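You operate a simulated robot arm through the tools that you are given. There is no shell and no other tool. Be economical: measure what you need, move in short steps, check, and stop when the job is done.

You are at the controls of a simulated robot arm. One attempt, no reset.

Task
Oil the hinge cap and swing the gate till the rust goes.
Fine: put the pad back, leave the gate shut and its catch locked. Set down upright: green oiling pad. A coat counts when it lies all over at full strength: go over it till it gets no stronger.

The check looks at the end state, three seconds after you hand in, the way a careful person would. Anything else that was tipped, shoved, dropped, spilled or broken makes it a failure. Lids that push on must go on centred and level and be pressed home; caps that screw on are set level and turned clockwise until they are tight.

Robot
A 7-joint arm with a two-finger parallel gripper, fixed in place. Base frame: the origin is at the foot of the arm, x ahead of it, y to its left, z up; the work surface is at about z = 860. Lengths are in mm, angles in rad, forces in N, time in s.
Its first joint turns from -2.897 to 2.897 rad. Payload 4.4 kg.
The tool frame sits at the grasp point between the pads (the TCP): z along the fingers, y along the line on which they close. The tips reach 23 mm beyond it. Largest opening 94 mm; finger width 38, thickness 10; the body of the gripper, 54 by 96 mm, starts 39 mm behind the TCP.
Orientation is that of the tool frame in the base frame, as a unit quaternion [w, x, y, z]. With the fingers straight down and closing along the base's y, the tool's x points along the base's -x, its y along +y and its z along -z.

Tools
- The arm moves only by the tool step_arm. Its argument "commands" is a list of rows, each a list of 6 numbers: the shift along the tool's x, y, z in units of 20 mm (1.0 is 20 mm), then the turn, a rotation vector about the tool's x, y, z in units of 8 degrees (1.0 is 8 degrees). In form: [[tx, ty, tz, wx, wy, wz], ...]. A call has 1 to 8 rows; each row shifts and turns the commanded pose from where the row before left it, along the tool's axes as they then stand. "fingers" is the gripper command, from -1 (fully open) to 1 (shut), values between in proportion, set as the call begins (left out, the last holds). A call with a number of a shift or a turn outside -1 to 1 is refused whole. Each row takes 0.2 s and may step no farther than 50 mm and 0.15 rad from the row before; otherwise, or with a gripper value out of range, the whole call is refused. A pose out of reach is approached as far as the arm can. The call stops where the force on the tool passes 90 N (or 10 N more than at its start, if that is more) or the arm is blocked; 0.2 s more then pass. The fingers move at their own pace (about 72 mm/s each) and stop on an object; they squeeze with about 25 N. The grip force told is the motor's: it shows also when the fingers shut on nothing. Time passes only in rows, and 0.2 s behind the last, so rows that do not move let the fingers close. It gives the time, the measured TCP pose, the force on the tool (base axes), the opening and the grip force at its end, in the units of the frame above (readings bear some noise), with the torque about the TCP (base axes, N m) and any sound that the robot's microphone picked up.
- Cameras (640 x 400 px; columns grow to the right, rows downward): "scene" is fixed at [408.1, 499.7, 1519.9]; the picture's right is [-0.49, -0.87, 0.00], its down [-0.70, 0.40, -0.59] and it looks along [0.51, -0.29, -0.81] (base axes); focal length 348 px, centre (320, 200). "wrist" rides on the gripper at [86, 16, -74] in the tool frame; the picture's right is [-0.18, 0.98, 0.00], its down [-0.58, -0.11, -0.81] and it looks along [-0.79, -0.15, 0.59] (tool axes); focal length 243 px, centre (320, 200).
- get_image(camera): a new picture of that camera. It takes no simulated time.
- measure_at(camera, pixels): for up to 12 pixels [column, row] of the newest picture of that camera ("zoom" is the newest enlarged one), the place [x, y, z] in the base frame of the surface seen there, good to about 2 mm, but the place of the scene camera against the robot may be out by one fixed shift of up to 12 mm in any direction. It takes no simulated time.
- close_up(camera, box): a new picture of the part [left, top, right, bottom] of that camera's present view, enlarged. It takes no simulated time.
- close_job(): hands the job in; it is judged then, once.

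Keep the steps short. Do not move on a guess: measure, check each grasp and each placing, and mend mistakes. In all there are 80 turns and 38 pictures (those below and enlarged ones count). Leave the gripper open and the arm clear of the work at the hand-in unless told otherwise, and finish with a single line.

The tools are called as a command line: name --pt "numbers of a row" for each row, then --argument value for the rest, lists and objects as JSON in quotes. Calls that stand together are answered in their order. step_arm: Moves the arm, as the interface text tells. Its arguments: {"type":"object","properties":{"commands":{"type":"array","items":{"type":"array","items":{"type":"number"}}},"fingers":{"type":"number"}},"required":["commands"]} The other tools are called the same way: get_image (camera) takes a picture; measure_at (camera, pixels) gives the place of the surface under pixels of a picture; close_up (camera, box) takes an enlarged picture of a part of a camera's view; close_job () hands the job in.

At the start:

```text
time: 0.0
eef_pos: [642.8, 305.1, 1207.5]
orientation: [0.0, 0.0, 1.0, 0.0]
ft_force: [-0.2, 0.3, 0.3]
ft_torque: [0.0, -0.02, 0.03]
width: 94.0
gripper_force: 0.1
```

scene: 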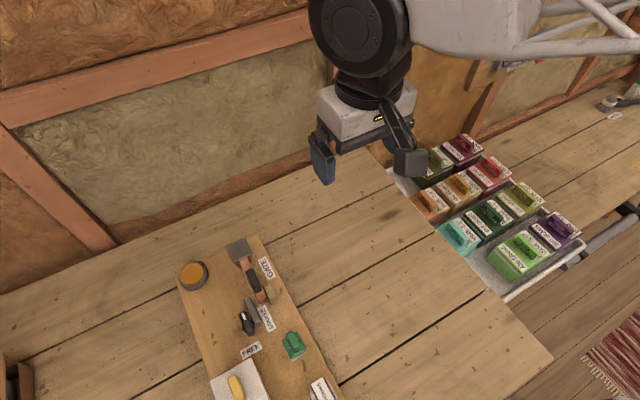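
wrist: 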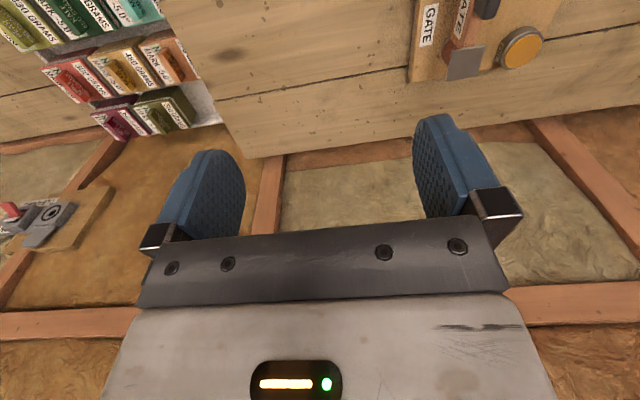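

The board with the gate is at lower left of the scene picture. I'll enlarge it, and also the block shelf.

close_up --camera "scene" --box '[160, 220, 360, 400]'

close_up --camera "scene" --box '[390, 120, 600, 300]'

```text
2.22 times, centred on (260, 310) of scene
```

zoom: 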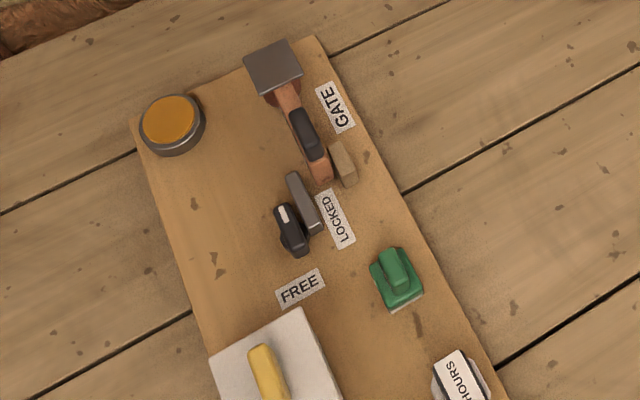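

```text
2.22 times, centred on (495, 210) of scene
```

zoom: 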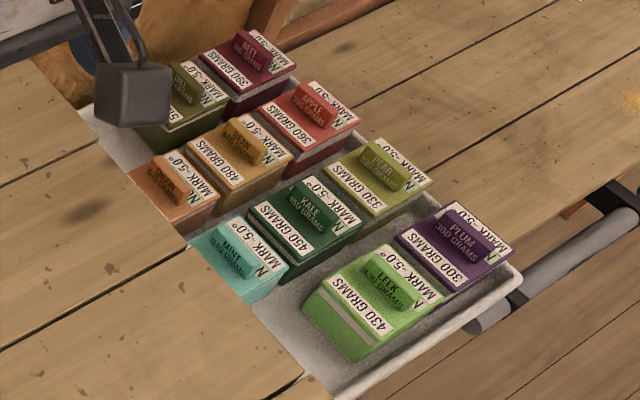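

I'll measure the board's items from a fresh scene picture enlargement that covers the lower part too.

close_up --camera "scene" --box '[170, 230, 350, 400]'

measure_at --camera "scene" --pixels '[[193, 273], [239, 250], [252, 283], [264, 298], [248, 322], [294, 343], [236, 385], [222, 392], [322, 390], [220, 320], [257, 310], [330, 330]]'

```text
2.35 times, centred on (260, 315) of scene
```

zoom: 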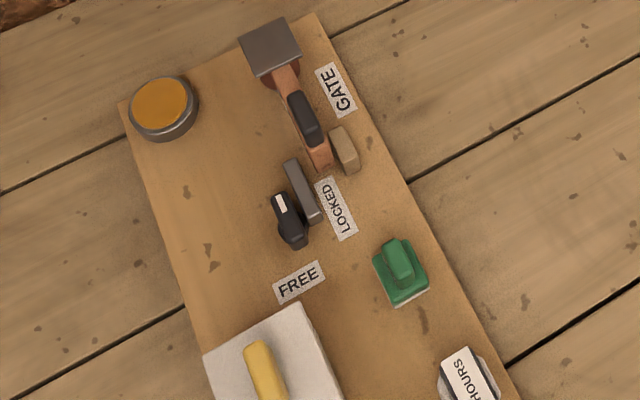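

```text
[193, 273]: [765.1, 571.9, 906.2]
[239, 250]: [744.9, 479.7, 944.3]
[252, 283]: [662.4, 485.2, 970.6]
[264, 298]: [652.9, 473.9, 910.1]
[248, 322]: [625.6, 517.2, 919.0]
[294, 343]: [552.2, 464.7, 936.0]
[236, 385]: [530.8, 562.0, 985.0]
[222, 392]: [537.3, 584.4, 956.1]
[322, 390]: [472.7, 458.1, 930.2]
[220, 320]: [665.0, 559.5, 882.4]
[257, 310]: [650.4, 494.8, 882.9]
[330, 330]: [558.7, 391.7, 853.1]
```

The board runs from about x 800 to 450 at y≈400–600. I'll move the arm back and left, so the wrist camera looks over the board.

step_arm --pt "1 0.8 0.2 0 0 0" --pt "1 0.8 0.2 0 0 0" --pt "1 0.8 0.2 0 0 0" --pt "1 0.8 0.2 0 0 0" --pt "1 0.8 0.2 0 0 0" --pt "1 0.8 0.2 0 0 0" --pt "1 0.8 0.2 0 0 0" --pt "1 0.8 0.2 0 0 0" --fingers -1

step_arm --pt "1 0.8 0.2 0 0 0" --pt "1 0.8 0.2 0 0 0" --pt "1 0.8 0.2 0 0 0" --pt "1 0.8 0.2 0 0 0" --pt "0 0 0 0 0 0"

get_image --camera "wrist"

get_image --camera "scene"

```text
time: 1.8
eef_pos: [483.3, 431.6, 1174.1]
orientation: [0.0, 0.0, 1.0, 0.0]
ft_force: [-0.4, 0.5, -0.1]
ft_torque: [-0.03, -0.02, 0.01]
width: 93.9
gripper_force: 0.1
```

```text
time: 3.0
eef_pos: [404.0, 494.5, 1158.3]
orientation: [0.0, -0.001, 1.0, 0.0]
ft_force: [-0.3, 0.0, -0.1]
ft_torque: [0.01, 0.02, 0.0]
width: 94.1
gripper_force: 0.1
```

```text
32 pictures are left
```

wrist: 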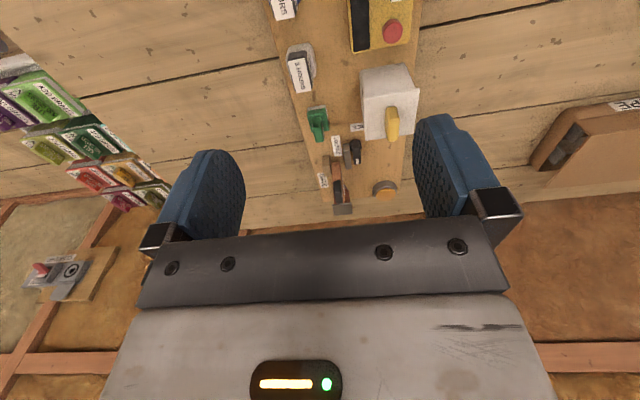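

```text
31 pictures are left
```

scene: 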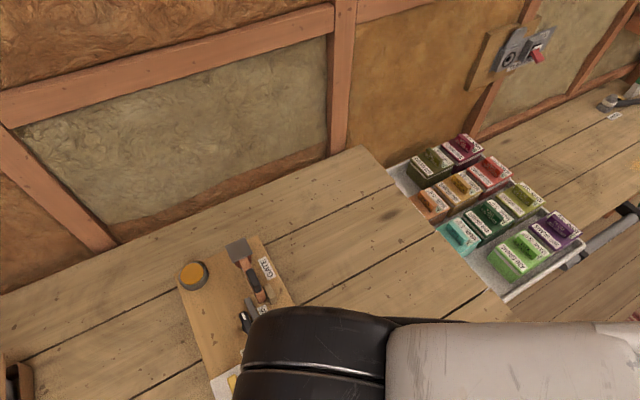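

The board is in the wrist view at columns 270–420, rows 0–215. I'll enlarge that.

close_up --camera "wrist" --box '[270, 0, 430, 100]'

close_up --camera "wrist" --box '[280, 90, 440, 220]'

```text
4.00 times, centred on (350, 50) of wrist
```

zoom: 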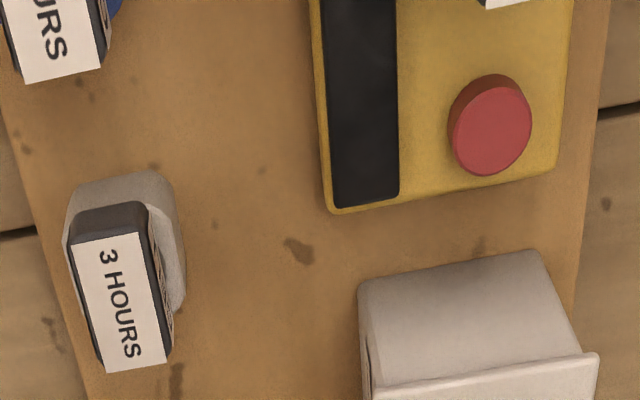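

```text
3.08 times, centred on (360, 155) of wrist
```

zoom: 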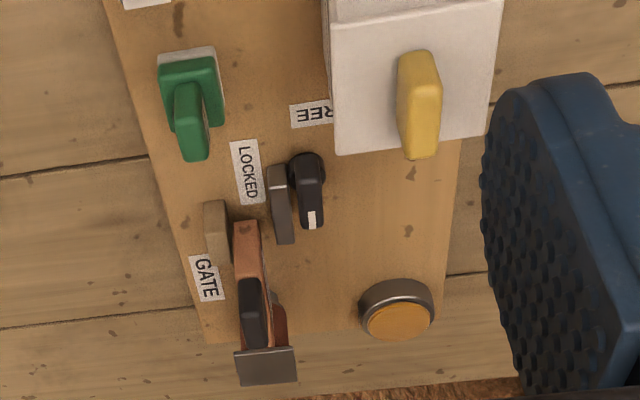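

The board goes on toward the arm, out of view (yellow box with red button, "HOURS" blocks). I'll tip the tool about its y so the camera looks more straight down.

step_arm --pt "0 0 -0.5 0 1 0" --pt "0 0 -0.5 0 1 0" --pt "0 0 -0.5 0 1 0" --pt "0 0 -0.5 0 1 0" --pt "0 0 0 0 0 0"

get_image --camera "wrist"

```text
time: 4.2
eef_pos: [410.3, 494.9, 1195.8]
orientation: [-0.276, 0.0, 0.961, 0.0]
ft_force: [0.1, -1.3, 0.3]
ft_torque: [-0.01, -0.02, 0.01]
width: 93.9
gripper_force: 0.0
```

```text
28 pictures are left
```

wrist: 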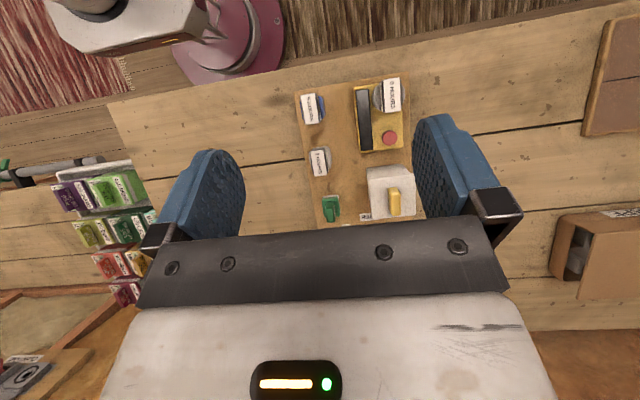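

close_up --camera "wrist" --box '[280, 70, 430, 230]'

measure_at --camera "wrist" --pixels '[[314, 108], [319, 162], [331, 203], [328, 218], [365, 110], [390, 137], [392, 95], [385, 175], [395, 200], [350, 140], [450, 60], [350, 195]]'

```text
2.50 times, centred on (355, 150) of wrist
```

zoom: 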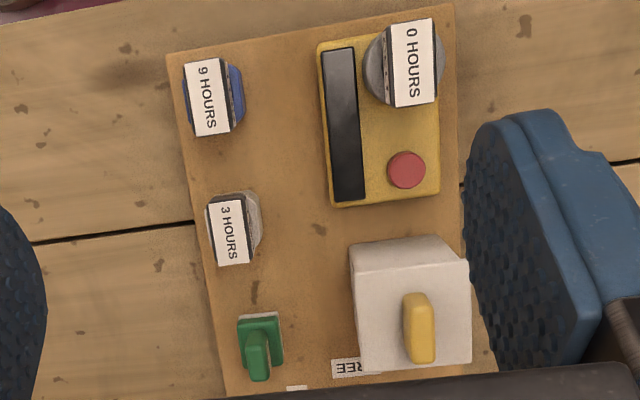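

```text
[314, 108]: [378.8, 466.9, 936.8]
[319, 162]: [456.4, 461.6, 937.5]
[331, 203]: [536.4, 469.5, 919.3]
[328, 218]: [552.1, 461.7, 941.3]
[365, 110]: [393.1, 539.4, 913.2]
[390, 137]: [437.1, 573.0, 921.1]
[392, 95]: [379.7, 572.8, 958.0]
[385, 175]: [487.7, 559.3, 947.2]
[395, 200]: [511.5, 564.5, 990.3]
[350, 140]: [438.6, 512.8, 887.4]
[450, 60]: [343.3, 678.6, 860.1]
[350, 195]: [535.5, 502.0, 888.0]
```

Everything on the board is now known roughly. I'll undo the tilt and move closer to the gate to look at it from the robot's own camera.

step_arm --pt "0 0 0.5 0 -1 0" --pt "0 0 0.5 0 -1 0" --pt "0 0 0.5 0 -1 0" --pt "0 0 0.5 0 -1 0"

step_arm --pt "-0.95 0.1 0.75 0 0 0" --pt "-0.95 0.1 0.75 0 0 0" --pt "-0.95 0.1 0.75 0 0 0" --pt "-0.95 0.1 0.75 0 0 0" --pt "-0.95 0.1 0.75 0 0 0" --pt "-0.95 0.1 0.75 0 0 0" --pt "-0.95 0.1 0.75 0 0 0"

get_image --camera "wrist"

```text
time: 5.2
eef_pos: [397.8, 496.4, 1159.9]
orientation: [0.001, -0.001, 1.0, -0.001]
ft_force: [-0.4, 0.9, 0.2]
ft_torque: [-0.01, -0.02, -0.01]
width: 94.2
gripper_force: 0.1
```

```text
time: 6.8
eef_pos: [530.0, 512.3, 1055.5]
orientation: [0.0, 0.0, 1.0, 0.0]
ft_force: [0.1, 0.1, 0.0]
ft_torque: [-0.02, -0.01, 0.01]
width: 94.2
gripper_force: 0.0
```

```text
26 pictures are left
```

wrist: 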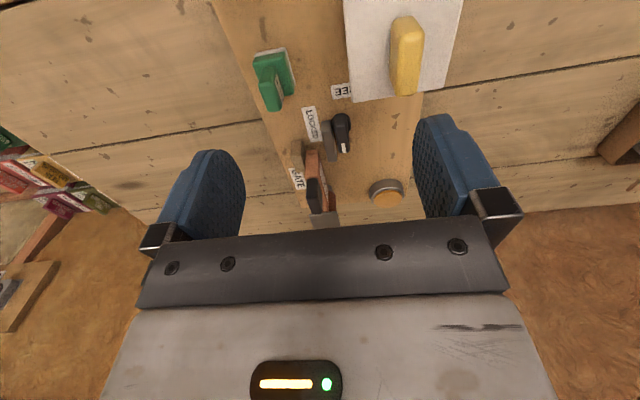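

close_up --camera "wrist" --box '[240, 40, 420, 230]'

measure_at --camera "wrist" --pixels '[[273, 100], [264, 66], [286, 66], [326, 220], [314, 185], [316, 205], [342, 120], [344, 147], [328, 135], [386, 198], [305, 160], [320, 158]]'

```text
2.11 times, centred on (330, 135) of wrist
```

zoom: 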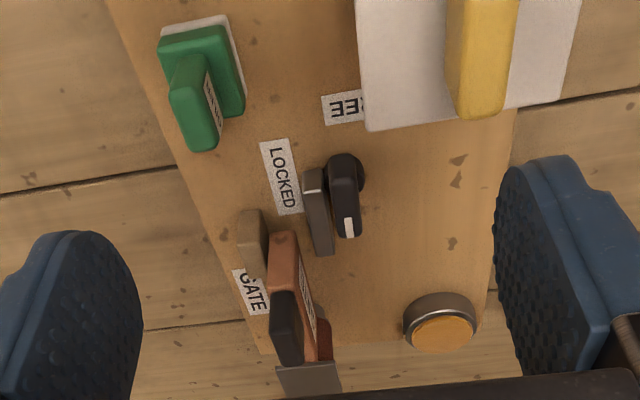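

```text
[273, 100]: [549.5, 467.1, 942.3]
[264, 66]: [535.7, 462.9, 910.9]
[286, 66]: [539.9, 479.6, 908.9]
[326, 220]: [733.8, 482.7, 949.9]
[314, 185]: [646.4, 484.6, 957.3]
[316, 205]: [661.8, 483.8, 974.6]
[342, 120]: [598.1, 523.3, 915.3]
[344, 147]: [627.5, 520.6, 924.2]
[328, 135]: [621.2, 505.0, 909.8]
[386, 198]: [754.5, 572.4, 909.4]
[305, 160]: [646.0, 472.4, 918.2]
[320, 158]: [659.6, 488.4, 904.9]
```

There's lettering on the pad's handle and on the gate's side; I'll enlarge both.

close_up --camera "wrist" --box '[290, 140, 350, 230]'

close_up --camera "wrist" --box '[245, 40, 305, 115]'

```text
4.44 times, centred on (320, 185) of wrist
```

zoom: 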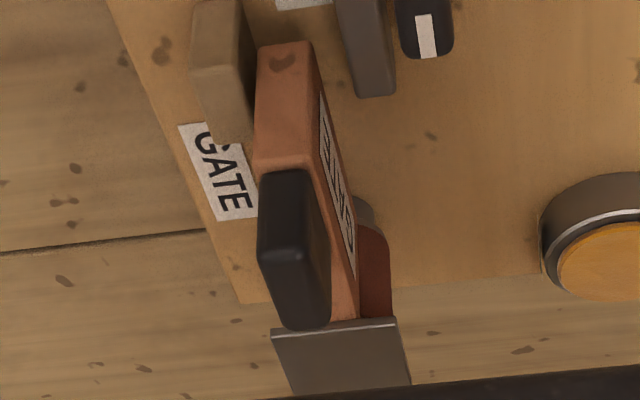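

```text
5.33 times, centred on (275, 78) of wrist
```

zoom: 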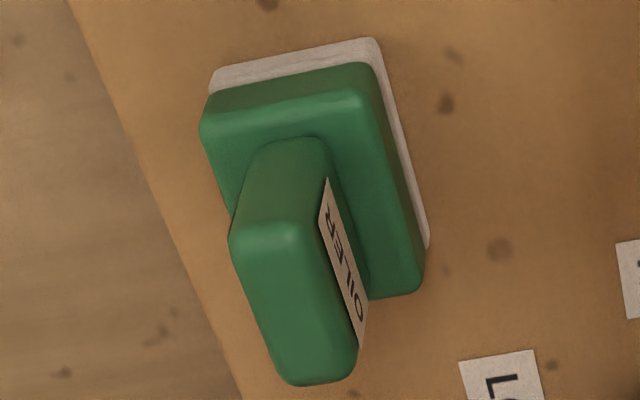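

I need to understand the catch lever (near (600,522)), the grey bar and the gate. I'll move ahead and tip the tool so the camera looks straight down on them.

step_arm --pt "-1 0 0 0 0 0" --pt "-1 0 0 0 0 0" --pt "-1 0 0 0 0 0" --pt "-1 0 0 0 0 0" --pt "-1 0 0 0 0 0" --pt "-1 0 0 0 0 0" --pt "-1 0 0 0 0 0" --pt "-0.5 0 0 0 0 0"

step_arm --pt "0 0 0 0 1 0" --pt "0 0 0 0 1 0" --pt "0 0 0 0 1 0" --pt "0 0 0 0 1 0" --pt "0 0 0 0 1 0" --pt "0 0 0 0 1 0"

close_up --camera "wrist" --box '[220, 40, 420, 240]'

```text
time: 8.6
eef_pos: [679.9, 511.7, 1056.2]
orientation: [0.0, -0.001, 1.0, 0.0]
ft_force: [0.2, 0.1, 0.5]
ft_torque: [0.04, -0.02, 0.0]
width: 93.9
gripper_force: 0.2
```

```text
time: 10.0
eef_pos: [680.3, 509.8, 1056.4]
orientation: [-0.407, 0.0, 0.913, 0.001]
ft_force: [0.0, 0.5, 0.4]
ft_torque: [0.02, -0.04, 0.05]
width: 94.0
gripper_force: 0.1
```

```text
2.00 times, centred on (320, 140) of wrist
```

zoom: 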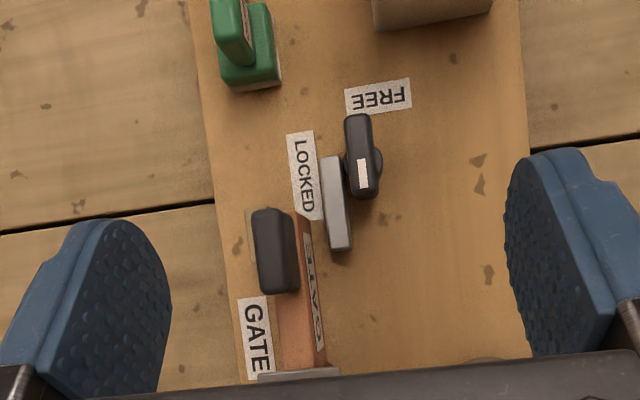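

measure_at --camera "zoom" --pixels '[[356, 120], [366, 190], [361, 155], [379, 165], [330, 160], [341, 245], [303, 215], [270, 215], [282, 285], [318, 360], [295, 250], [335, 230]]'

close_up --camera "wrist" --box '[290, 90, 350, 150]'

```text
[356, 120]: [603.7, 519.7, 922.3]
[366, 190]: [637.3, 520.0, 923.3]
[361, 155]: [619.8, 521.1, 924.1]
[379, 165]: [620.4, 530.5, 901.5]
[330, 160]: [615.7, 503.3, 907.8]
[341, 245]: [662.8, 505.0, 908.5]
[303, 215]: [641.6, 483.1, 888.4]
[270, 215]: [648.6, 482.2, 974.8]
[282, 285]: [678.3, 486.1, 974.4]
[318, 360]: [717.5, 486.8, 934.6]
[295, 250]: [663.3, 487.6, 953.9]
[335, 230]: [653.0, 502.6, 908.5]
```

```text
6.67 times, centred on (320, 120) of wrist
```

zoom: 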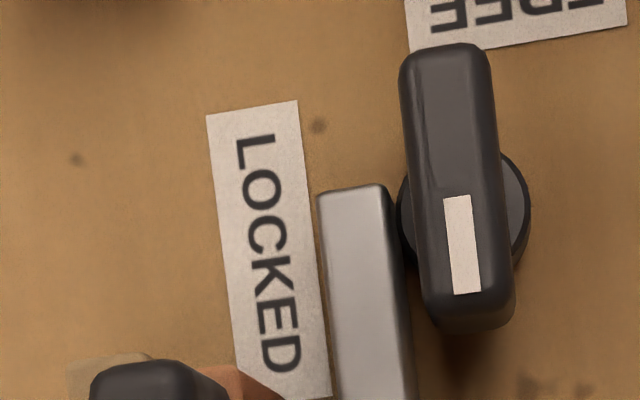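

The catch has a turning bar handle centred about (620,521), with a grey bolt beside it that bars the gate's path. I'll measure the labels and the round base to see which way it turns.

measure_at --camera "zoom" --pixels '[[268, 130], [280, 360], [415, 30], [615, 10], [525, 200], [403, 190], [470, 325], [445, 50], [325, 200], [380, 195], [400, 380], [100, 370]]'

```text
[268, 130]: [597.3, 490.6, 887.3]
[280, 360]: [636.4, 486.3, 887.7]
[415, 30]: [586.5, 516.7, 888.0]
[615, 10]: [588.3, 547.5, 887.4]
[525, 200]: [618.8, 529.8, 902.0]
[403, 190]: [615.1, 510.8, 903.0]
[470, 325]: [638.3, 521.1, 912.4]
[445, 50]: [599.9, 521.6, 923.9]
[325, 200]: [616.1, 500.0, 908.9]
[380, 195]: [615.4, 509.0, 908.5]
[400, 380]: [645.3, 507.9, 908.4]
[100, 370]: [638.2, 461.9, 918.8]
```

Bolt lies tangent to the round base, so it looks like the knob drives it. Now I'll level the tool and look at the cap plate and amber disc closely.

step_arm --pt "0 0 0 0 -1 0" --pt "0 0 0 0 -1 0" --pt "0 0 0 0 -1 0" --pt "0 0 0 0 -1 0" --pt "0 0 0 0 -1 0" --pt "0 0 0 0 -1 0" --pt "0.8 0.4 0 0 0 0" --pt "0.0 0 0 0 0 0"

close_up --camera "wrist" --box '[250, 90, 430, 230]'

```text
time: 11.8
eef_pos: [665.3, 518.7, 1056.1]
orientation: [0.0, 0.0, 1.0, 0.0]
ft_force: [0.1, 0.2, -0.2]
ft_torque: [0.03, 0.01, 0.0]
width: 94.2
gripper_force: 0.1
```

```text
2.86 times, centred on (340, 160) of wrist
```

zoom: 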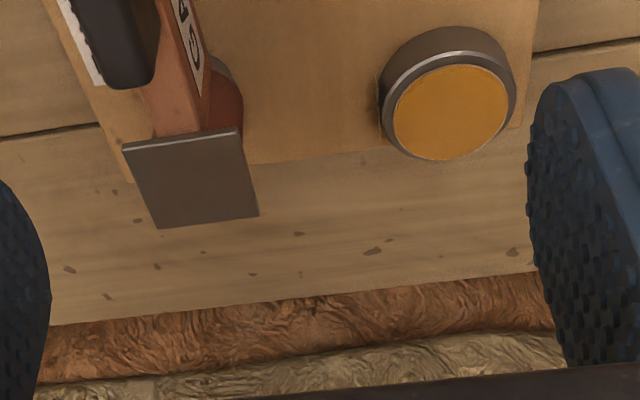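

measure_at --camera "zoom" --pixels '[[128, 150], [235, 137], [160, 222], [252, 212], [190, 180], [450, 110], [450, 70], [450, 155], [398, 115], [505, 105], [450, 55], [230, 110]]'

get_image --camera "scene"

```text
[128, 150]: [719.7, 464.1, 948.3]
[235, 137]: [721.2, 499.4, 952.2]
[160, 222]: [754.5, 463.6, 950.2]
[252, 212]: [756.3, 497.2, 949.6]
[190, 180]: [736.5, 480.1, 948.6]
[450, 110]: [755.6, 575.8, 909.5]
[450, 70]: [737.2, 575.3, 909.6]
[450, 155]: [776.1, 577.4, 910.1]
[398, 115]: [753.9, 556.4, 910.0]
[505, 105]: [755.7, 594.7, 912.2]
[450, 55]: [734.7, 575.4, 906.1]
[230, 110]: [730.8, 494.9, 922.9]
```

```text
19 pictures are left
```

scene: 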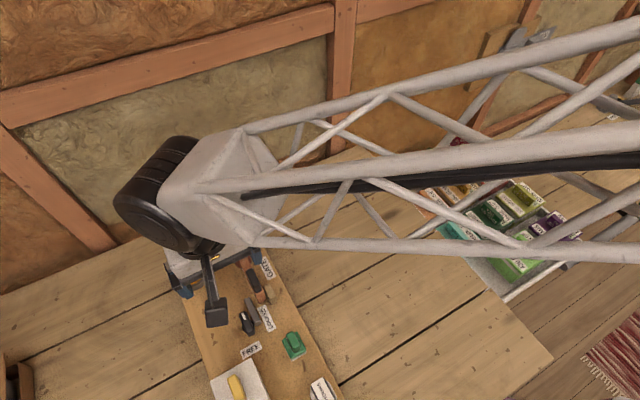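

Cap plate: x 718–757, y 463–500, top z≈950. Amber well: centre (756,576), r≈20, z≈910. Now go above the pad (≈(548,468)) and look at it for the grasp.

step_arm --pt "0.98 -0.42 0.3 0 0 0" --pt "0.98 -0.42 0.3 0 0 0" --pt "0.98 -0.42 0.3 0 0 0" --pt "0.98 -0.42 0.3 0 0 0" --pt "0.98 -0.42 0.3 0 0 0" --pt "0.98 -0.42 0.3 0 0 0" --pt "0 0 0 0 0 0"

close_up --camera "wrist" --box '[230, 80, 410, 240]'

```text
time: 13.4
eef_pos: [547.3, 468.6, 1020.9]
orientation: [0.001, 0.0, 1.0, 0.0]
ft_force: [-0.5, 0.5, 0.0]
ft_torque: [0.01, 0.03, 0.01]
width: 94.0
gripper_force: 0.0
```

```text
2.50 times, centred on (320, 160) of wrist
```

zoom: 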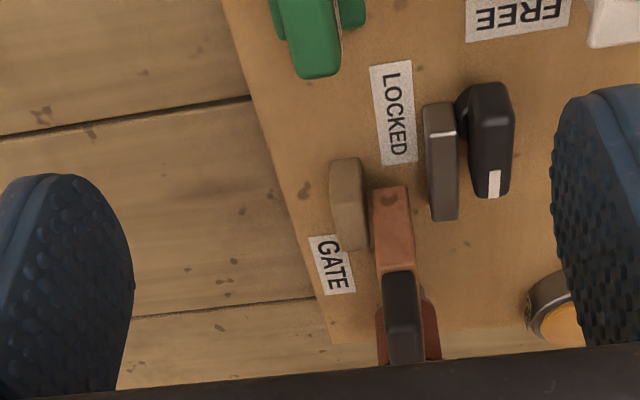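

measure_at --camera "zoom" --pixels '[[295, 68], [337, 66], [280, 20], [330, 15], [315, 45], [270, 3], [355, 15], [360, 5]]'

close_up --camera "scene" --box '[270, 315, 330, 375]'

```text
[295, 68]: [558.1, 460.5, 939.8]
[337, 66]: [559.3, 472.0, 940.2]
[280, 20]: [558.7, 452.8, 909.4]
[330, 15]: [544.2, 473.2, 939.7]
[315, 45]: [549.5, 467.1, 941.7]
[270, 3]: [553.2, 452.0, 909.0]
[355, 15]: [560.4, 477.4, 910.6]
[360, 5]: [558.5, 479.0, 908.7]
```

```text
6.67 times, centred on (300, 345) of scene
```

zoom: 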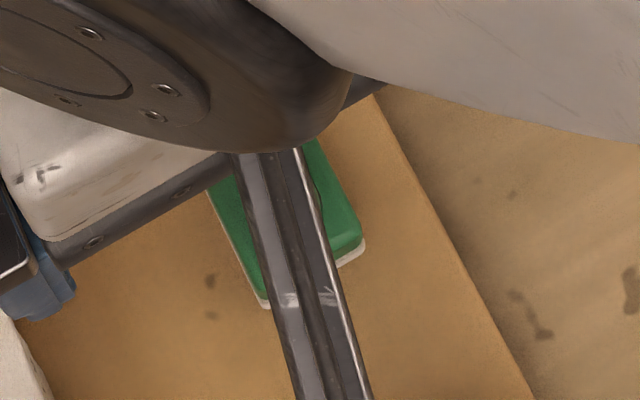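

Handle: y 460–473, centre ≈(546,467), top z 941, body top z 910, turned about −4°. I'll turn the tool to match and descend to TCP z≈937 so the tips stay just above the body.

step_arm --pt "0 -0.07 0.5 0 0 0.5" --pt "0 0 1 0 0 0" --pt "0 0 1 0 0 0" --pt "0 0 1 0 0 0" --pt "0 0 0.65 0 0 0" --pt "0 0 0 0 0 0"

get_image --camera "wrist"

```text
time: 14.8
eef_pos: [545.1, 467.7, 936.8]
orientation: [0.0, 0.035, 0.999, 0.001]
ft_force: [0.4, 0.4, -0.2]
ft_torque: [-0.01, 0.04, 0.0]
width: 93.8
gripper_force: 0.0
```

```text
16 pictures are left
```

wrist: 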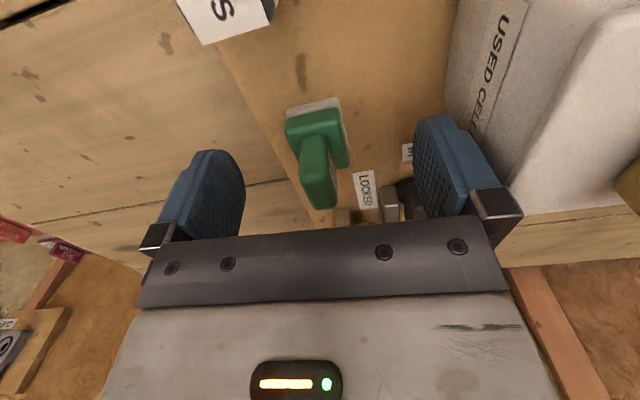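

Handle is centred between the fingers (≈(318,185)). Close.

step_arm --pt "0 0 0 0 0 0" --pt "0 0 0 0 0 0" --pt "0 0 0 0 0 0" --pt "0 0 0 0 0 0" --pt "0 0 -0.25 0 0 0" --pt "0 0 -0.5 0 0 0" --pt "0 0 -1 0 0 0" --fingers 1

get_image --camera "wrist"

```text
time: 16.4
eef_pos: [547.7, 466.7, 972.3]
orientation: [-0.001, 0.035, 0.999, 0.0]
ft_force: [0.0, 0.0, -0.5]
ft_torque: [0.01, 0.0, -0.02]
width: 13.0
gripper_force: 25.3
```

```text
15 pictures are left
```

wrist: 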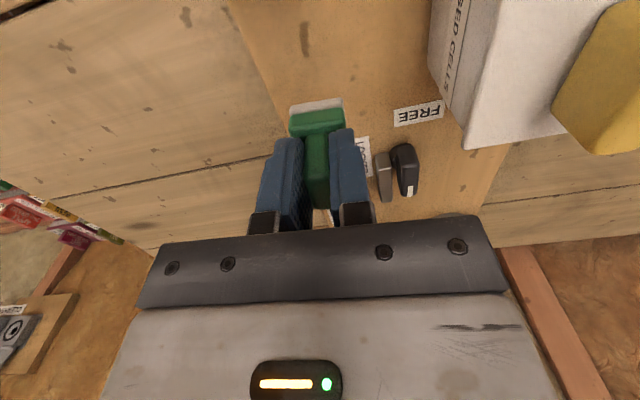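

Pad held (width 13, 25 N), its underside about 49 mm below TCP. Lift and go over the amber well at (756,576).

step_arm --pt "0 0 -1 0 0 0" --pt "0 0 -1 0 0 0" --pt "0 0 -1 0 0 0" --pt "-1 0.6 0 0 0 0" --pt "-1 0.6 0 0 0 0" --pt "-1 0.6 0 0 0 0" --pt "-1 0.6 0 0 0 0" --pt "-1 0.6 0 0 0 0"

step_arm --pt "-1 0.6 0 0 0 0" --pt "-1 0.6 0 0 0 0" --pt "-1 0.6 0 0 0 0" --pt "-1 0.6 0 0 0 0" --pt "-1 0.6 0.5 0 0 0" --pt "0 0 0.5 0 0 0" --pt "0 0 0 0 0 0"

get_image --camera "wrist"

```text
time: 18.2
eef_pos: [650.5, 520.5, 1031.0]
orientation: [0.0, 0.035, 0.999, 0.0]
ft_force: [-0.4, 0.5, -0.3]
ft_torque: [0.03, -0.02, 0.02]
width: 13.2
gripper_force: 24.9
```

```text
time: 19.8
eef_pos: [753.6, 572.7, 1010.1]
orientation: [0.0, 0.034, 0.999, -0.001]
ft_force: [0.3, 0.1, 0.3]
ft_torque: [0.03, -0.01, -0.02]
width: 13.2
gripper_force: 25.2
```

```text
14 pictures are left
```

wrist: 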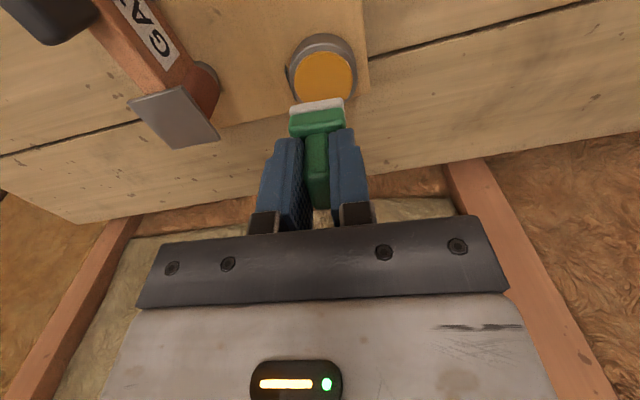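

Pad is over the amber disc. Small centring and slow descent till contact.

step_arm --pt "-0.12 0.17 1 0 0 0" --pt "0 0 1 0 0 0" --pt "0 0 0.25 0 0 0" --pt "0 0 0.1 0 0 0" --pt "0 0 0.1 0 0 0"

```text
time: 21.0
eef_pos: [757.4, 575.4, 963.4]
orientation: [0.0, 0.035, 0.999, 0.0]
ft_force: [0.7, -0.2, -0.1]
ft_torque: [0.02, 0.02, 0.0]
width: 13.1
gripper_force: 25.1
```

step_arm --pt "0 0 0.1 0 0 0" --pt "0 0 0.1 0 0 0" --pt "0 0 0 0 0 0"

step_arm --pt "0 0 0.1 0 0 0" --pt "0 0 0 0 0 0"

```text
time: 21.8
eef_pos: [758.0, 575.2, 958.6]
orientation: [0.001, 0.035, 0.999, 0.001]
ft_force: [-0.1, 0.3, 1.7]
ft_torque: [0.05, 0.02, 0.01]
width: 13.3
gripper_force: 24.9
```

```text
time: 22.4
eef_pos: [757.0, 574.7, 958.3]
orientation: [0.002, 0.036, 0.999, 0.001]
ft_force: [1.3, -1.5, 14.7]
ft_torque: [-0.07, -0.2, 0.05]
width: 13.0
gripper_force: 24.9
```

Contact at z≈958 with 15 N. Hold a moment, lift, and carry to above the cap centre (738,481).

step_arm --pt "0 0 0 0 0 0" --pt "0 0 -0.4 0 0 0" --pt "0 0 -1 0 0 0" --pt "0 0 -1 0 0 0" --pt "0 0 -0.8 0 0 0"

step_arm --pt "0.12 -0.95 0 0 0 0" --pt "0.12 -0.95 0 0 0 0" --pt "0.12 -0.95 0 0 0 0" --pt "0.12 -0.95 0 0 0 0" --pt "0.12 -0.95 0 0 0 0" --pt "0 0 0 0 0 0"

get_image --camera "wrist"

```text
time: 23.6
eef_pos: [756.6, 574.5, 1019.3]
orientation: [-0.001, 0.035, 0.999, 0.001]
ft_force: [-0.2, -0.5, -0.8]
ft_torque: [0.0, 0.01, 0.01]
width: 13.1
gripper_force: 25.3
```

```text
time: 25.0
eef_pos: [738.6, 479.6, 1020.9]
orientation: [0.0, 0.035, 0.999, 0.0]
ft_force: [0.3, 0.3, -1.0]
ft_torque: [0.02, 0.0, 0.03]
width: 13.3
gripper_force: 24.7
```

```text
13 pictures are left
```

wrist: 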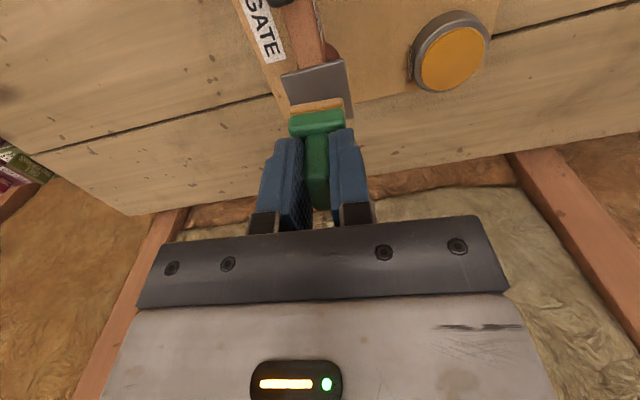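

The pad's white layer is now amber, so it's loaded. Descend on the cap (contact expected at TCP z≈999).

step_arm --pt "0 0.05 0.7 0 0 0" --pt "0 0 0.2 0 0 0" --pt "0 0 0.1 0 0 0" --pt "0 0 0.1 0 0 0" --pt "0 0 0 0 0 0"

```text
time: 26.2
eef_pos: [739.3, 482.6, 1000.1]
orientation: [0.0, 0.035, 0.999, 0.0]
ft_force: [-0.3, -0.5, -0.6]
ft_torque: [0.0, 0.01, 0.0]
width: 13.1
gripper_force: 25.4
```

step_arm --pt "0 0 0.1 0 0 0" --pt "0 0 0.05 0 0 0" --pt "0 0 0 0 0 0"

```text
time: 27.0
eef_pos: [738.2, 482.5, 997.0]
orientation: [0.001, 0.034, 0.999, 0.001]
ft_force: [4.0, 1.1, 20.0]
ft_torque: [0.01, -0.23, 0.0]
width: 13.4
gripper_force: 25.2
```

Contact, 20 N. Ease slightly and stroke ±7 mm both ways to cover the whole plate.

step_arm --pt "0.35 0 -0.04 0 0 0" --pt "0 0.35 0 0 0 0" --pt "-0.35 0 0 0 0 0" --pt "-0.35 0 0 0 0 0" --pt "0 -0.35 0 0 0 0" --pt "0 -0.35 0 0 0 0" --pt "0.35 0 0 0 0 0" --pt "0.35 0 0 0 0 0"

step_arm --pt "0 0.35 0 0 0 0" --pt "0 0.35 0 0 0 0" --pt "-0.35 0 0 0 0 0" --pt "-0.35 0 0 0 0 0" --pt "0 -0.35 0 0 0 0" --pt "0 -0.35 0 0 0 0" --pt "0.35 0 0 0 0 0" --pt "0 0.35 0 0 0 0"

step_arm --pt "0 0 -0.5 0 0 0" --pt "-1 0 -0.8 0 0 0" --pt "-0.9 0 0 0 0 0" --pt "0 0 0 0 0 0"

close_up --camera "wrist" --box '[230, 0, 410, 160]'

```text
time: 28.8
eef_pos: [731.4, 476.8, 996.9]
orientation: [0.0, 0.035, 0.999, -0.001]
ft_force: [5.3, -1.6, 12.4]
ft_torque: [-0.12, -0.43, -0.06]
width: 13.1
gripper_force: 24.8
```

```text
time: 30.6
eef_pos: [739.0, 481.3, 997.4]
orientation: [0.0, 0.035, 0.999, 0.0]
ft_force: [0.0, -0.6, 0.1]
ft_torque: [0.01, -0.02, -0.01]
width: 13.1
gripper_force: 25.1
```

```text
time: 31.6
eef_pos: [775.9, 480.2, 1023.0]
orientation: [0.0, 0.035, 0.999, 0.001]
ft_force: [-0.1, -0.8, 0.0]
ft_torque: [0.0, 0.05, 0.02]
width: 12.8
gripper_force: 25.0
```

```text
2.50 times, centred on (320, 80) of wrist
```

zoom: 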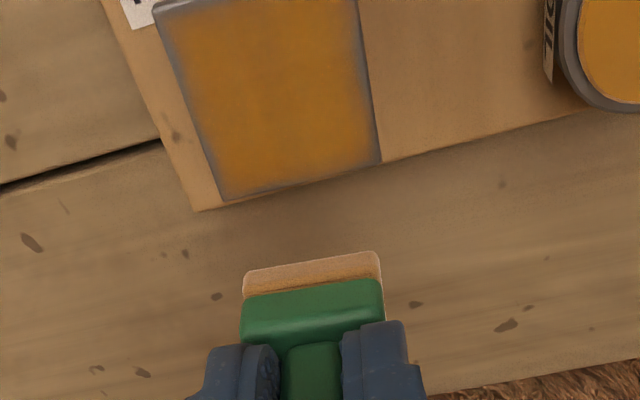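

The cap is coated, weaker at its edges, and the pad has paled: it needs reloading. Back to the well.

step_arm --pt "0.256 0.935 0 0 0 0" --pt "0.256 0.935 0 0 0 0" --pt "0.256 0.935 0 0 0 0" --pt "0.256 0.935 0 0 0 0" --pt "0.256 0.935 0 0 0 0" --pt "0 0 1 0 0 0" --pt "0 0 1 0 0 0" --pt "0 0 0.9 0 0 0"

step_arm --pt "0 0 0.1 0 0 0" --pt "0 0 0.1 0 0 0" --pt "0 0 0.1 0 0 0" --pt "0 0 0.07 0 0 0" --pt "0 0 0 0 0 0"

```text
time: 33.4
eef_pos: [758.8, 575.1, 964.7]
orientation: [-0.001, 0.034, 0.999, -0.001]
ft_force: [-0.1, -0.3, 0.5]
ft_torque: [0.0, 0.01, 0.01]
width: 13.2
gripper_force: 24.8
```

```text
time: 34.6
eef_pos: [757.2, 574.3, 957.2]
orientation: [0.0, 0.035, 0.999, 0.0]
ft_force: [-0.3, 0.0, 0.5]
ft_torque: [-0.03, -0.02, 0.01]
width: 13.1
gripper_force: 25.1
```

step_arm --pt "0 0 0.07 0 0 0" --pt "0 0 0.05 0 0 0" --pt "0 0 0 0 0 0"

```text
time: 35.4
eef_pos: [757.5, 575.0, 955.7]
orientation: [0.001, 0.036, 0.999, 0.001]
ft_force: [-0.2, -1.4, 11.3]
ft_torque: [-0.02, -0.07, 0.0]
width: 13.1
gripper_force: 25.3
```

Loaded again (11 N). Pad seems to sit ~2 mm higher in the grip now. Back to the cap.

step_arm --pt "0 0 0 0 0 0" --pt "0 0 -0.4 0 0 0" --pt "0 0 -1 0 0 0" --pt "0 0 -1 0 0 0" --pt "0 0 -0.7 0 0 0"

step_arm --pt "0.12 -0.94 0 0 0 0" --pt "0.12 -0.94 0 0 0 0" --pt "0.12 -0.94 0 0 0 0" --pt "0.12 -0.94 0 0 0 0" --pt "0.12 -0.94 0 0 0 0" --pt "0 0 0.4 0 0 0" --pt "0 0 0.3 0 0 0" --pt "0 0 0.1 0 0 0"

step_arm --pt "0 0 0.08 0 0 0" --pt "0 0 0 0 0 0"

```text
time: 36.6
eef_pos: [755.8, 574.6, 1016.2]
orientation: [0.0, 0.035, 0.999, 0.0]
ft_force: [-0.4, -0.9, -0.3]
ft_torque: [0.03, -0.02, 0.02]
width: 13.1
gripper_force: 25.0
```

```text
time: 38.4
eef_pos: [739.3, 483.0, 1000.8]
orientation: [0.0, 0.034, 0.999, 0.0]
ft_force: [0.2, 0.6, -0.1]
ft_torque: [-0.01, -0.03, 0.01]
width: 13.2
gripper_force: 24.8
```

```text
time: 39.0
eef_pos: [738.3, 482.3, 998.4]
orientation: [0.0, 0.034, 0.999, 0.0]
ft_force: [0.2, -0.3, 0.5]
ft_torque: [-0.02, -0.01, -0.01]
width: 12.9
gripper_force: 24.7
```

step_arm --pt "0 0 0.08 0 0 0" --pt "0 0 0.06 0 0 0" --pt "0 0 0 0 0 0"

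```text
time: 39.8
eef_pos: [738.1, 483.5, 995.8]
orientation: [0.001, 0.034, 0.999, 0.0]
ft_force: [0.5, -0.1, -0.3]
ft_torque: [0.0, 0.02, -0.04]
width: 13.4
gripper_force: 25.3
```

step_arm --pt "0 0 0.07 0 0 0" --pt "0 0 0.05 0 0 0" --pt "0 0 0 0 0 0"

```text
time: 40.6
eef_pos: [738.1, 482.7, 996.1]
orientation: [0.001, 0.035, 0.999, 0.0]
ft_force: [-1.5, -3.1, 21.0]
ft_torque: [-0.08, -0.12, -0.01]
width: 13.0
gripper_force: 25.1
```

Contact 21 N. Wider strokes (±11 mm) to reach the edges.

step_arm --pt "0.55 0 0 0 0 0" --pt "0 0.5 0 0 0 0" --pt "-0.55 0 0 0 0 0" --pt "-0.55 0 0 0 0 0" --pt "0 -0.5 0 0 0 0" --pt "0 -0.55 0 0 0 0" --pt "0.55 0 0 0 0 0" --pt "0.55 0 0 0 0 0"

step_arm --pt "0 0.55 0.02 0 0 0" --pt "0 0.5 0 0 0 0" --pt "-0.55 0 0 0 0 0" --pt "-0.55 0 0 0 0 0" --pt "0 -0.5 0 0 0 0" --pt "0 -0.55 0 0 0 0" --pt "0.55 0 0 0 0 0" --pt "0 0.55 0 0 0 0"

```text
time: 42.4
eef_pos: [728.3, 472.1, 994.6]
orientation: [0.002, 0.035, 0.999, 0.0]
ft_force: [9.0, -1.9, 25.6]
ft_torque: [-0.09, -0.65, -0.04]
width: 13.2
gripper_force: 24.8
```

```text
time: 44.2
eef_pos: [739.0, 481.9, 995.3]
orientation: [0.0, 0.035, 0.999, 0.0]
ft_force: [0.7, -9.9, 25.0]
ft_torque: [-0.4, -0.17, -0.06]
width: 13.3
gripper_force: 24.7
```

Good contact throughout. Lift, slide away in +x and check the coat.

step_arm --pt "0 0 -0.5 0 0 0" --pt "-1 0 -0.8 0 0 0" --pt "-0.9 0 0 0 0 0" --pt "0 0 0 0 0 0"

close_up --camera "wrist" --box '[230, 0, 410, 160]'

```text
time: 45.2
eef_pos: [775.1, 481.4, 1018.6]
orientation: [0.0, 0.035, 0.999, 0.001]
ft_force: [-0.1, -0.7, 0.0]
ft_torque: [0.03, 0.0, 0.0]
width: 13.0
gripper_force: 25.1
```

```text
2.50 times, centred on (320, 80) of wrist
```

zoom: 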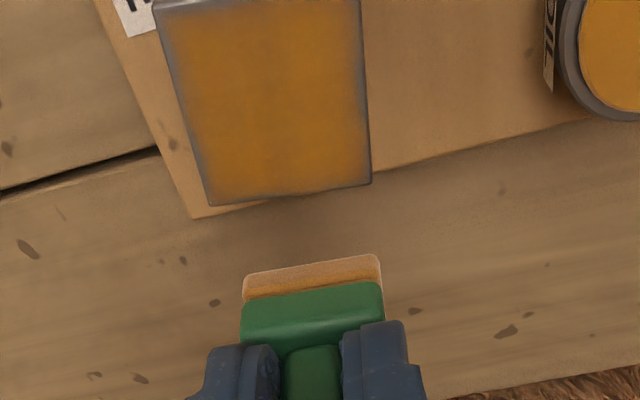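

A bit fuller; edges still faint. Reload and go over it again.

step_arm --pt "0.256 0.93 0 0 0 0" --pt "0.256 0.93 0 0 0 0" --pt "0.256 0.93 0 0 0 0" --pt "0.256 0.93 0 0 0 0" --pt "0.256 0.93 0 0 0 0" --pt "0 0 1 0 0 0" --pt "0 0 1 0 0 0" --pt "0 0 0.9 0 0 0"

step_arm --pt "0 0 0.1 0 0 0" --pt "0 0 0.1 0 0 0" --pt "0 0 0 0 0 0"

```text
time: 47.0
eef_pos: [757.7, 574.8, 959.4]
orientation: [0.0, 0.035, 0.999, 0.0]
ft_force: [0.1, -0.3, -0.1]
ft_torque: [0.0, -0.01, -0.02]
width: 12.9
gripper_force: 24.7
```

```text
time: 47.8
eef_pos: [758.2, 574.0, 956.7]
orientation: [-0.001, 0.034, 0.999, 0.0]
ft_force: [0.2, 0.1, -0.6]
ft_torque: [0.02, 0.01, 0.01]
width: 13.3
gripper_force: 24.5
```

step_arm --pt "0 0 0.08 0 0 0" --pt "0 0 0.07 0 0 0" --pt "0 0 0 0 0 0"

```text
time: 48.6
eef_pos: [757.3, 574.4, 954.3]
orientation: [0.0, 0.034, 0.999, 0.0]
ft_force: [1.4, -0.5, 6.1]
ft_torque: [0.02, -0.09, 0.05]
width: 13.2
gripper_force: 25.7
```

In contact; press a hair more, dwell, then lift and go to the cap.

step_arm --pt "0 0 0.04 0 0 0" --pt "0 0 0 0 0 0" --pt "0 0 0 0 0 0" --pt "0 0 -0.5 0 0 0" --pt "0 0 -1 0 0 0" --pt "0 0 -1 0 0 0" --pt "0 0 -0.6 0 0 0"

step_arm --pt "0.12 -0.93 0 0 0 0" --pt "0.12 -0.93 0 0 0 0" --pt "0.12 -0.93 0 0 0 0" --pt "0.12 -0.93 0 0 0 0" --pt "0.12 -0.93 0 0 0 0" --pt "0 0 0.5 0 0 0" --pt "0 0 0.25 0 0 0" --pt "0 0 0.1 0 0 0"

step_arm --pt "0 0 0.06 0 0 0" --pt "0 0 0 0 0 0"

```text
time: 50.2
eef_pos: [756.3, 572.9, 1016.2]
orientation: [0.0, 0.034, 0.999, -0.001]
ft_force: [0.0, -0.2, -1.8]
ft_torque: [-0.01, 0.0, 0.0]
width: 12.9
gripper_force: 25.1
```

```text
time: 52.0
eef_pos: [739.7, 483.2, 999.2]
orientation: [0.001, 0.035, 0.999, 0.0]
ft_force: [-0.5, 0.3, -0.2]
ft_torque: [-0.04, -0.01, 0.0]
width: 13.1
gripper_force: 25.0
```

```text
time: 52.6
eef_pos: [739.6, 483.2, 997.1]
orientation: [0.0, 0.035, 0.999, 0.0]
ft_force: [0.3, -0.6, -0.1]
ft_torque: [0.0, 0.04, -0.03]
width: 13.1
gripper_force: 25.2
```

Move to the far corner first, then press, and go round the perimeter so fresh oil goes to the edges.

step_arm --pt "-0.45 0.4 0 0 0 0" --pt "0 0 0.12 0 0 0" --pt "0 0 0.08 0 0 0" --pt "0 0 0 0 0 0"

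```text
time: 53.6
eef_pos: [748.9, 490.1, 995.0]
orientation: [0.002, 0.035, 0.999, 0.001]
ft_force: [-1.7, 5.2, 19.0]
ft_torque: [0.09, 0.12, 0.02]
width: 13.0
gripper_force: 25.2
```

step_arm --pt "0.5 0 0 0 0 0" --pt "0.55 0 0 0 0 0" --pt "0 -0.45 0 0 0 0" --pt "0 -0.45 0 0 0 0" --pt "-0.5 0 0 0 0 0" --pt "-0.55 0 0 0 0 0" --pt "0 0.45 0 0 0 0" --pt "0 0.45 0 0 0 0"

step_arm --pt "0.5 0 0.02 0 0 0" --pt "0.55 0 0 0 0 0" --pt "0 -0.45 0 0 0 0" --pt "0 -0.45 0 0 0 0" --pt "-0.5 0 0 0 0 0" --pt "-0.55 0 0 0 0 0" --pt "0 0.45 0 0 0 0" --pt "0.5 0 0 0 0 0"

step_arm --pt "0 0 -0.5 0 0 0" --pt "-1 0 -0.8 0 0 0" --pt "-0.9 0 0 0 0 0" --pt "0 0 0 0 0 0"

close_up --camera "wrist" --box '[230, 0, 410, 160]'

```text
time: 55.4
eef_pos: [749.9, 488.4, 993.7]
orientation: [0.001, 0.035, 0.999, 0.0]
ft_force: [0.3, -11.3, 32.4]
ft_torque: [-0.51, 0.03, 0.04]
width: 12.8
gripper_force: 24.7
```

```text
time: 57.2
eef_pos: [740.1, 481.3, 994.7]
orientation: [0.001, 0.035, 0.999, 0.001]
ft_force: [18.2, -3.8, 45.5]
ft_torque: [-0.08, -0.89, 0.01]
width: 13.2
gripper_force: 25.0
```

```text
time: 58.2
eef_pos: [778.4, 477.3, 1017.3]
orientation: [0.0, 0.034, 0.999, 0.0]
ft_force: [-0.3, 0.3, -0.4]
ft_torque: [-0.01, -0.03, -0.01]
width: 13.1
gripper_force: 25.4
```

```text
2.50 times, centred on (320, 80) of wrist
```

zoom: 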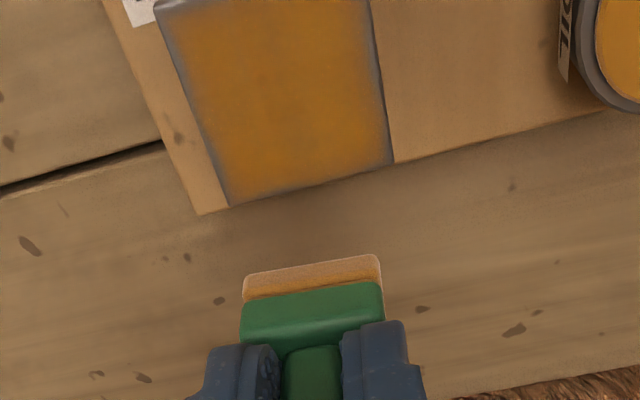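

Interior is the same tone everywhere now. I'll raise and tip a little to see the whole cap, including its near edge.

step_arm --pt "0 0 -1 0 1 0" --pt "0 0 -1 0 1 0" --pt "0 0 0 0 1 0"

close_up --camera "wrist" --box '[250, 30, 390, 150]'

```text
time: 59.0
eef_pos: [780.5, 478.8, 1058.3]
orientation: [-0.208, 0.032, 0.978, 0.008]
ft_force: [-0.8, -0.2, -0.2]
ft_torque: [0.02, 0.01, 0.0]
width: 13.1
gripper_force: 25.4
```

```text
3.33 times, centred on (320, 90) of wrist
```

zoom: 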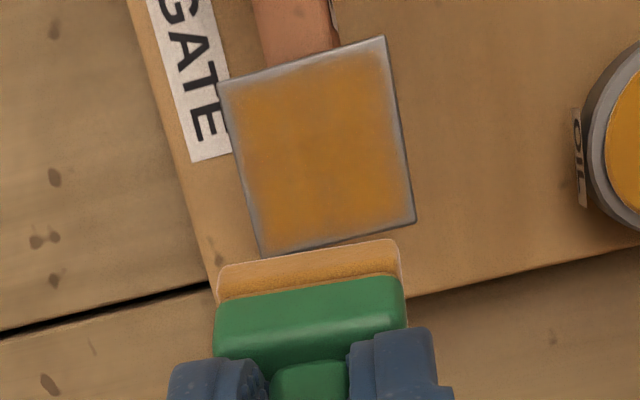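

Uniform, with the same thin rim all round. To be sure it's at full strength I'll give one more loaded pass. Level the tool and return to the well.

step_arm --pt "0 0 0 0 -1 0" --pt "0 0 0 0 -1 0" --pt "0 0 0 0 -1 0" --pt "0.27 0.95 0 0 0 0" --pt "0.27 0.95 0 0 0 0" --pt "0.27 0.95 0 0 0 0" --pt "0.27 0.95 0 0 0 0" --pt "0.27 0.95 0 0 0 0"

```text
time: 60.8
eef_pos: [758.1, 574.7, 1058.3]
orientation: [0.0, 0.035, 0.999, 0.0]
ft_force: [-0.3, -0.2, 0.1]
ft_torque: [0.0, 0.01, -0.05]
width: 13.1
gripper_force: 24.6
```

step_arm --pt "0 0 1 0 0 0" --pt "0 0 1 0 0 0" --pt "0 0 1 0 0 0" --pt "0 0 1 0 0 0" --pt "0 0 0.8 0 0 0" --pt "0 0 0.2 0 0 0" --pt "0 0 0.12 0 0 0" --pt "0 0 0 0 0 0"

```text
time: 62.6
eef_pos: [758.1, 575.4, 956.6]
orientation: [0.0, 0.035, 0.999, 0.0]
ft_force: [-0.1, 0.2, 0.4]
ft_torque: [0.01, 0.01, 0.01]
width: 13.2
gripper_force: 25.0
```

step_arm --pt "0 0 0.1 0 0 0" --pt "0 0 0.08 0 0 0" --pt "0 0 0 0 0 0"

```text
time: 63.4
eef_pos: [758.7, 576.6, 955.0]
orientation: [0.001, 0.035, 0.999, 0.001]
ft_force: [-0.7, -2.0, 19.8]
ft_torque: [-0.07, 0.04, 0.01]
width: 12.7
gripper_force: 25.1
```

step_arm --pt "0 0 0 0 0 0" --pt "0 0 0 0 0 0" --pt "0 0 -0.5 0 0 0" --pt "0 0 -1 0 0 0" --pt "0 0 -1 0 0 0" --pt "0 0 -0.6 0 0 0" --pt "0.12 -0.95 0 0 0 0" --pt "0.12 -0.95 0 0 0 0"

step_arm --pt "0.12 -0.95 0 0 0 0" --pt "0.12 -0.95 0 0 0 0" --pt "0.12 -0.95 0 0 0 0" --pt "0 0 0.6 0 0 0" --pt "0 0 0.25 0 0 0" --pt "0 0 0.1 0 0 0" --pt "0 0 0 0 0 0"

```text
time: 65.2
eef_pos: [751.6, 538.3, 1016.6]
orientation: [0.0, 0.035, 0.999, 0.0]
ft_force: [0.4, 0.2, -0.3]
ft_torque: [0.02, 0.0, -0.01]
width: 13.0
gripper_force: 25.5
```

```text
time: 66.8
eef_pos: [739.8, 481.0, 998.4]
orientation: [0.0, 0.035, 0.999, 0.0]
ft_force: [-0.3, 0.0, 0.8]
ft_torque: [-0.04, -0.02, -0.02]
width: 12.9
gripper_force: 24.5
```

step_arm --pt "0 0 0.12 0 0 0" --pt "0 0 0.08 0 0 0" --pt "0 0 0 0 0 0"

```text
time: 67.6
eef_pos: [739.3, 482.2, 995.4]
orientation: [0.001, 0.035, 0.999, 0.001]
ft_force: [-5.4, 4.9, 31.4]
ft_torque: [0.12, 0.16, -0.01]
width: 13.3
gripper_force: 25.5
```

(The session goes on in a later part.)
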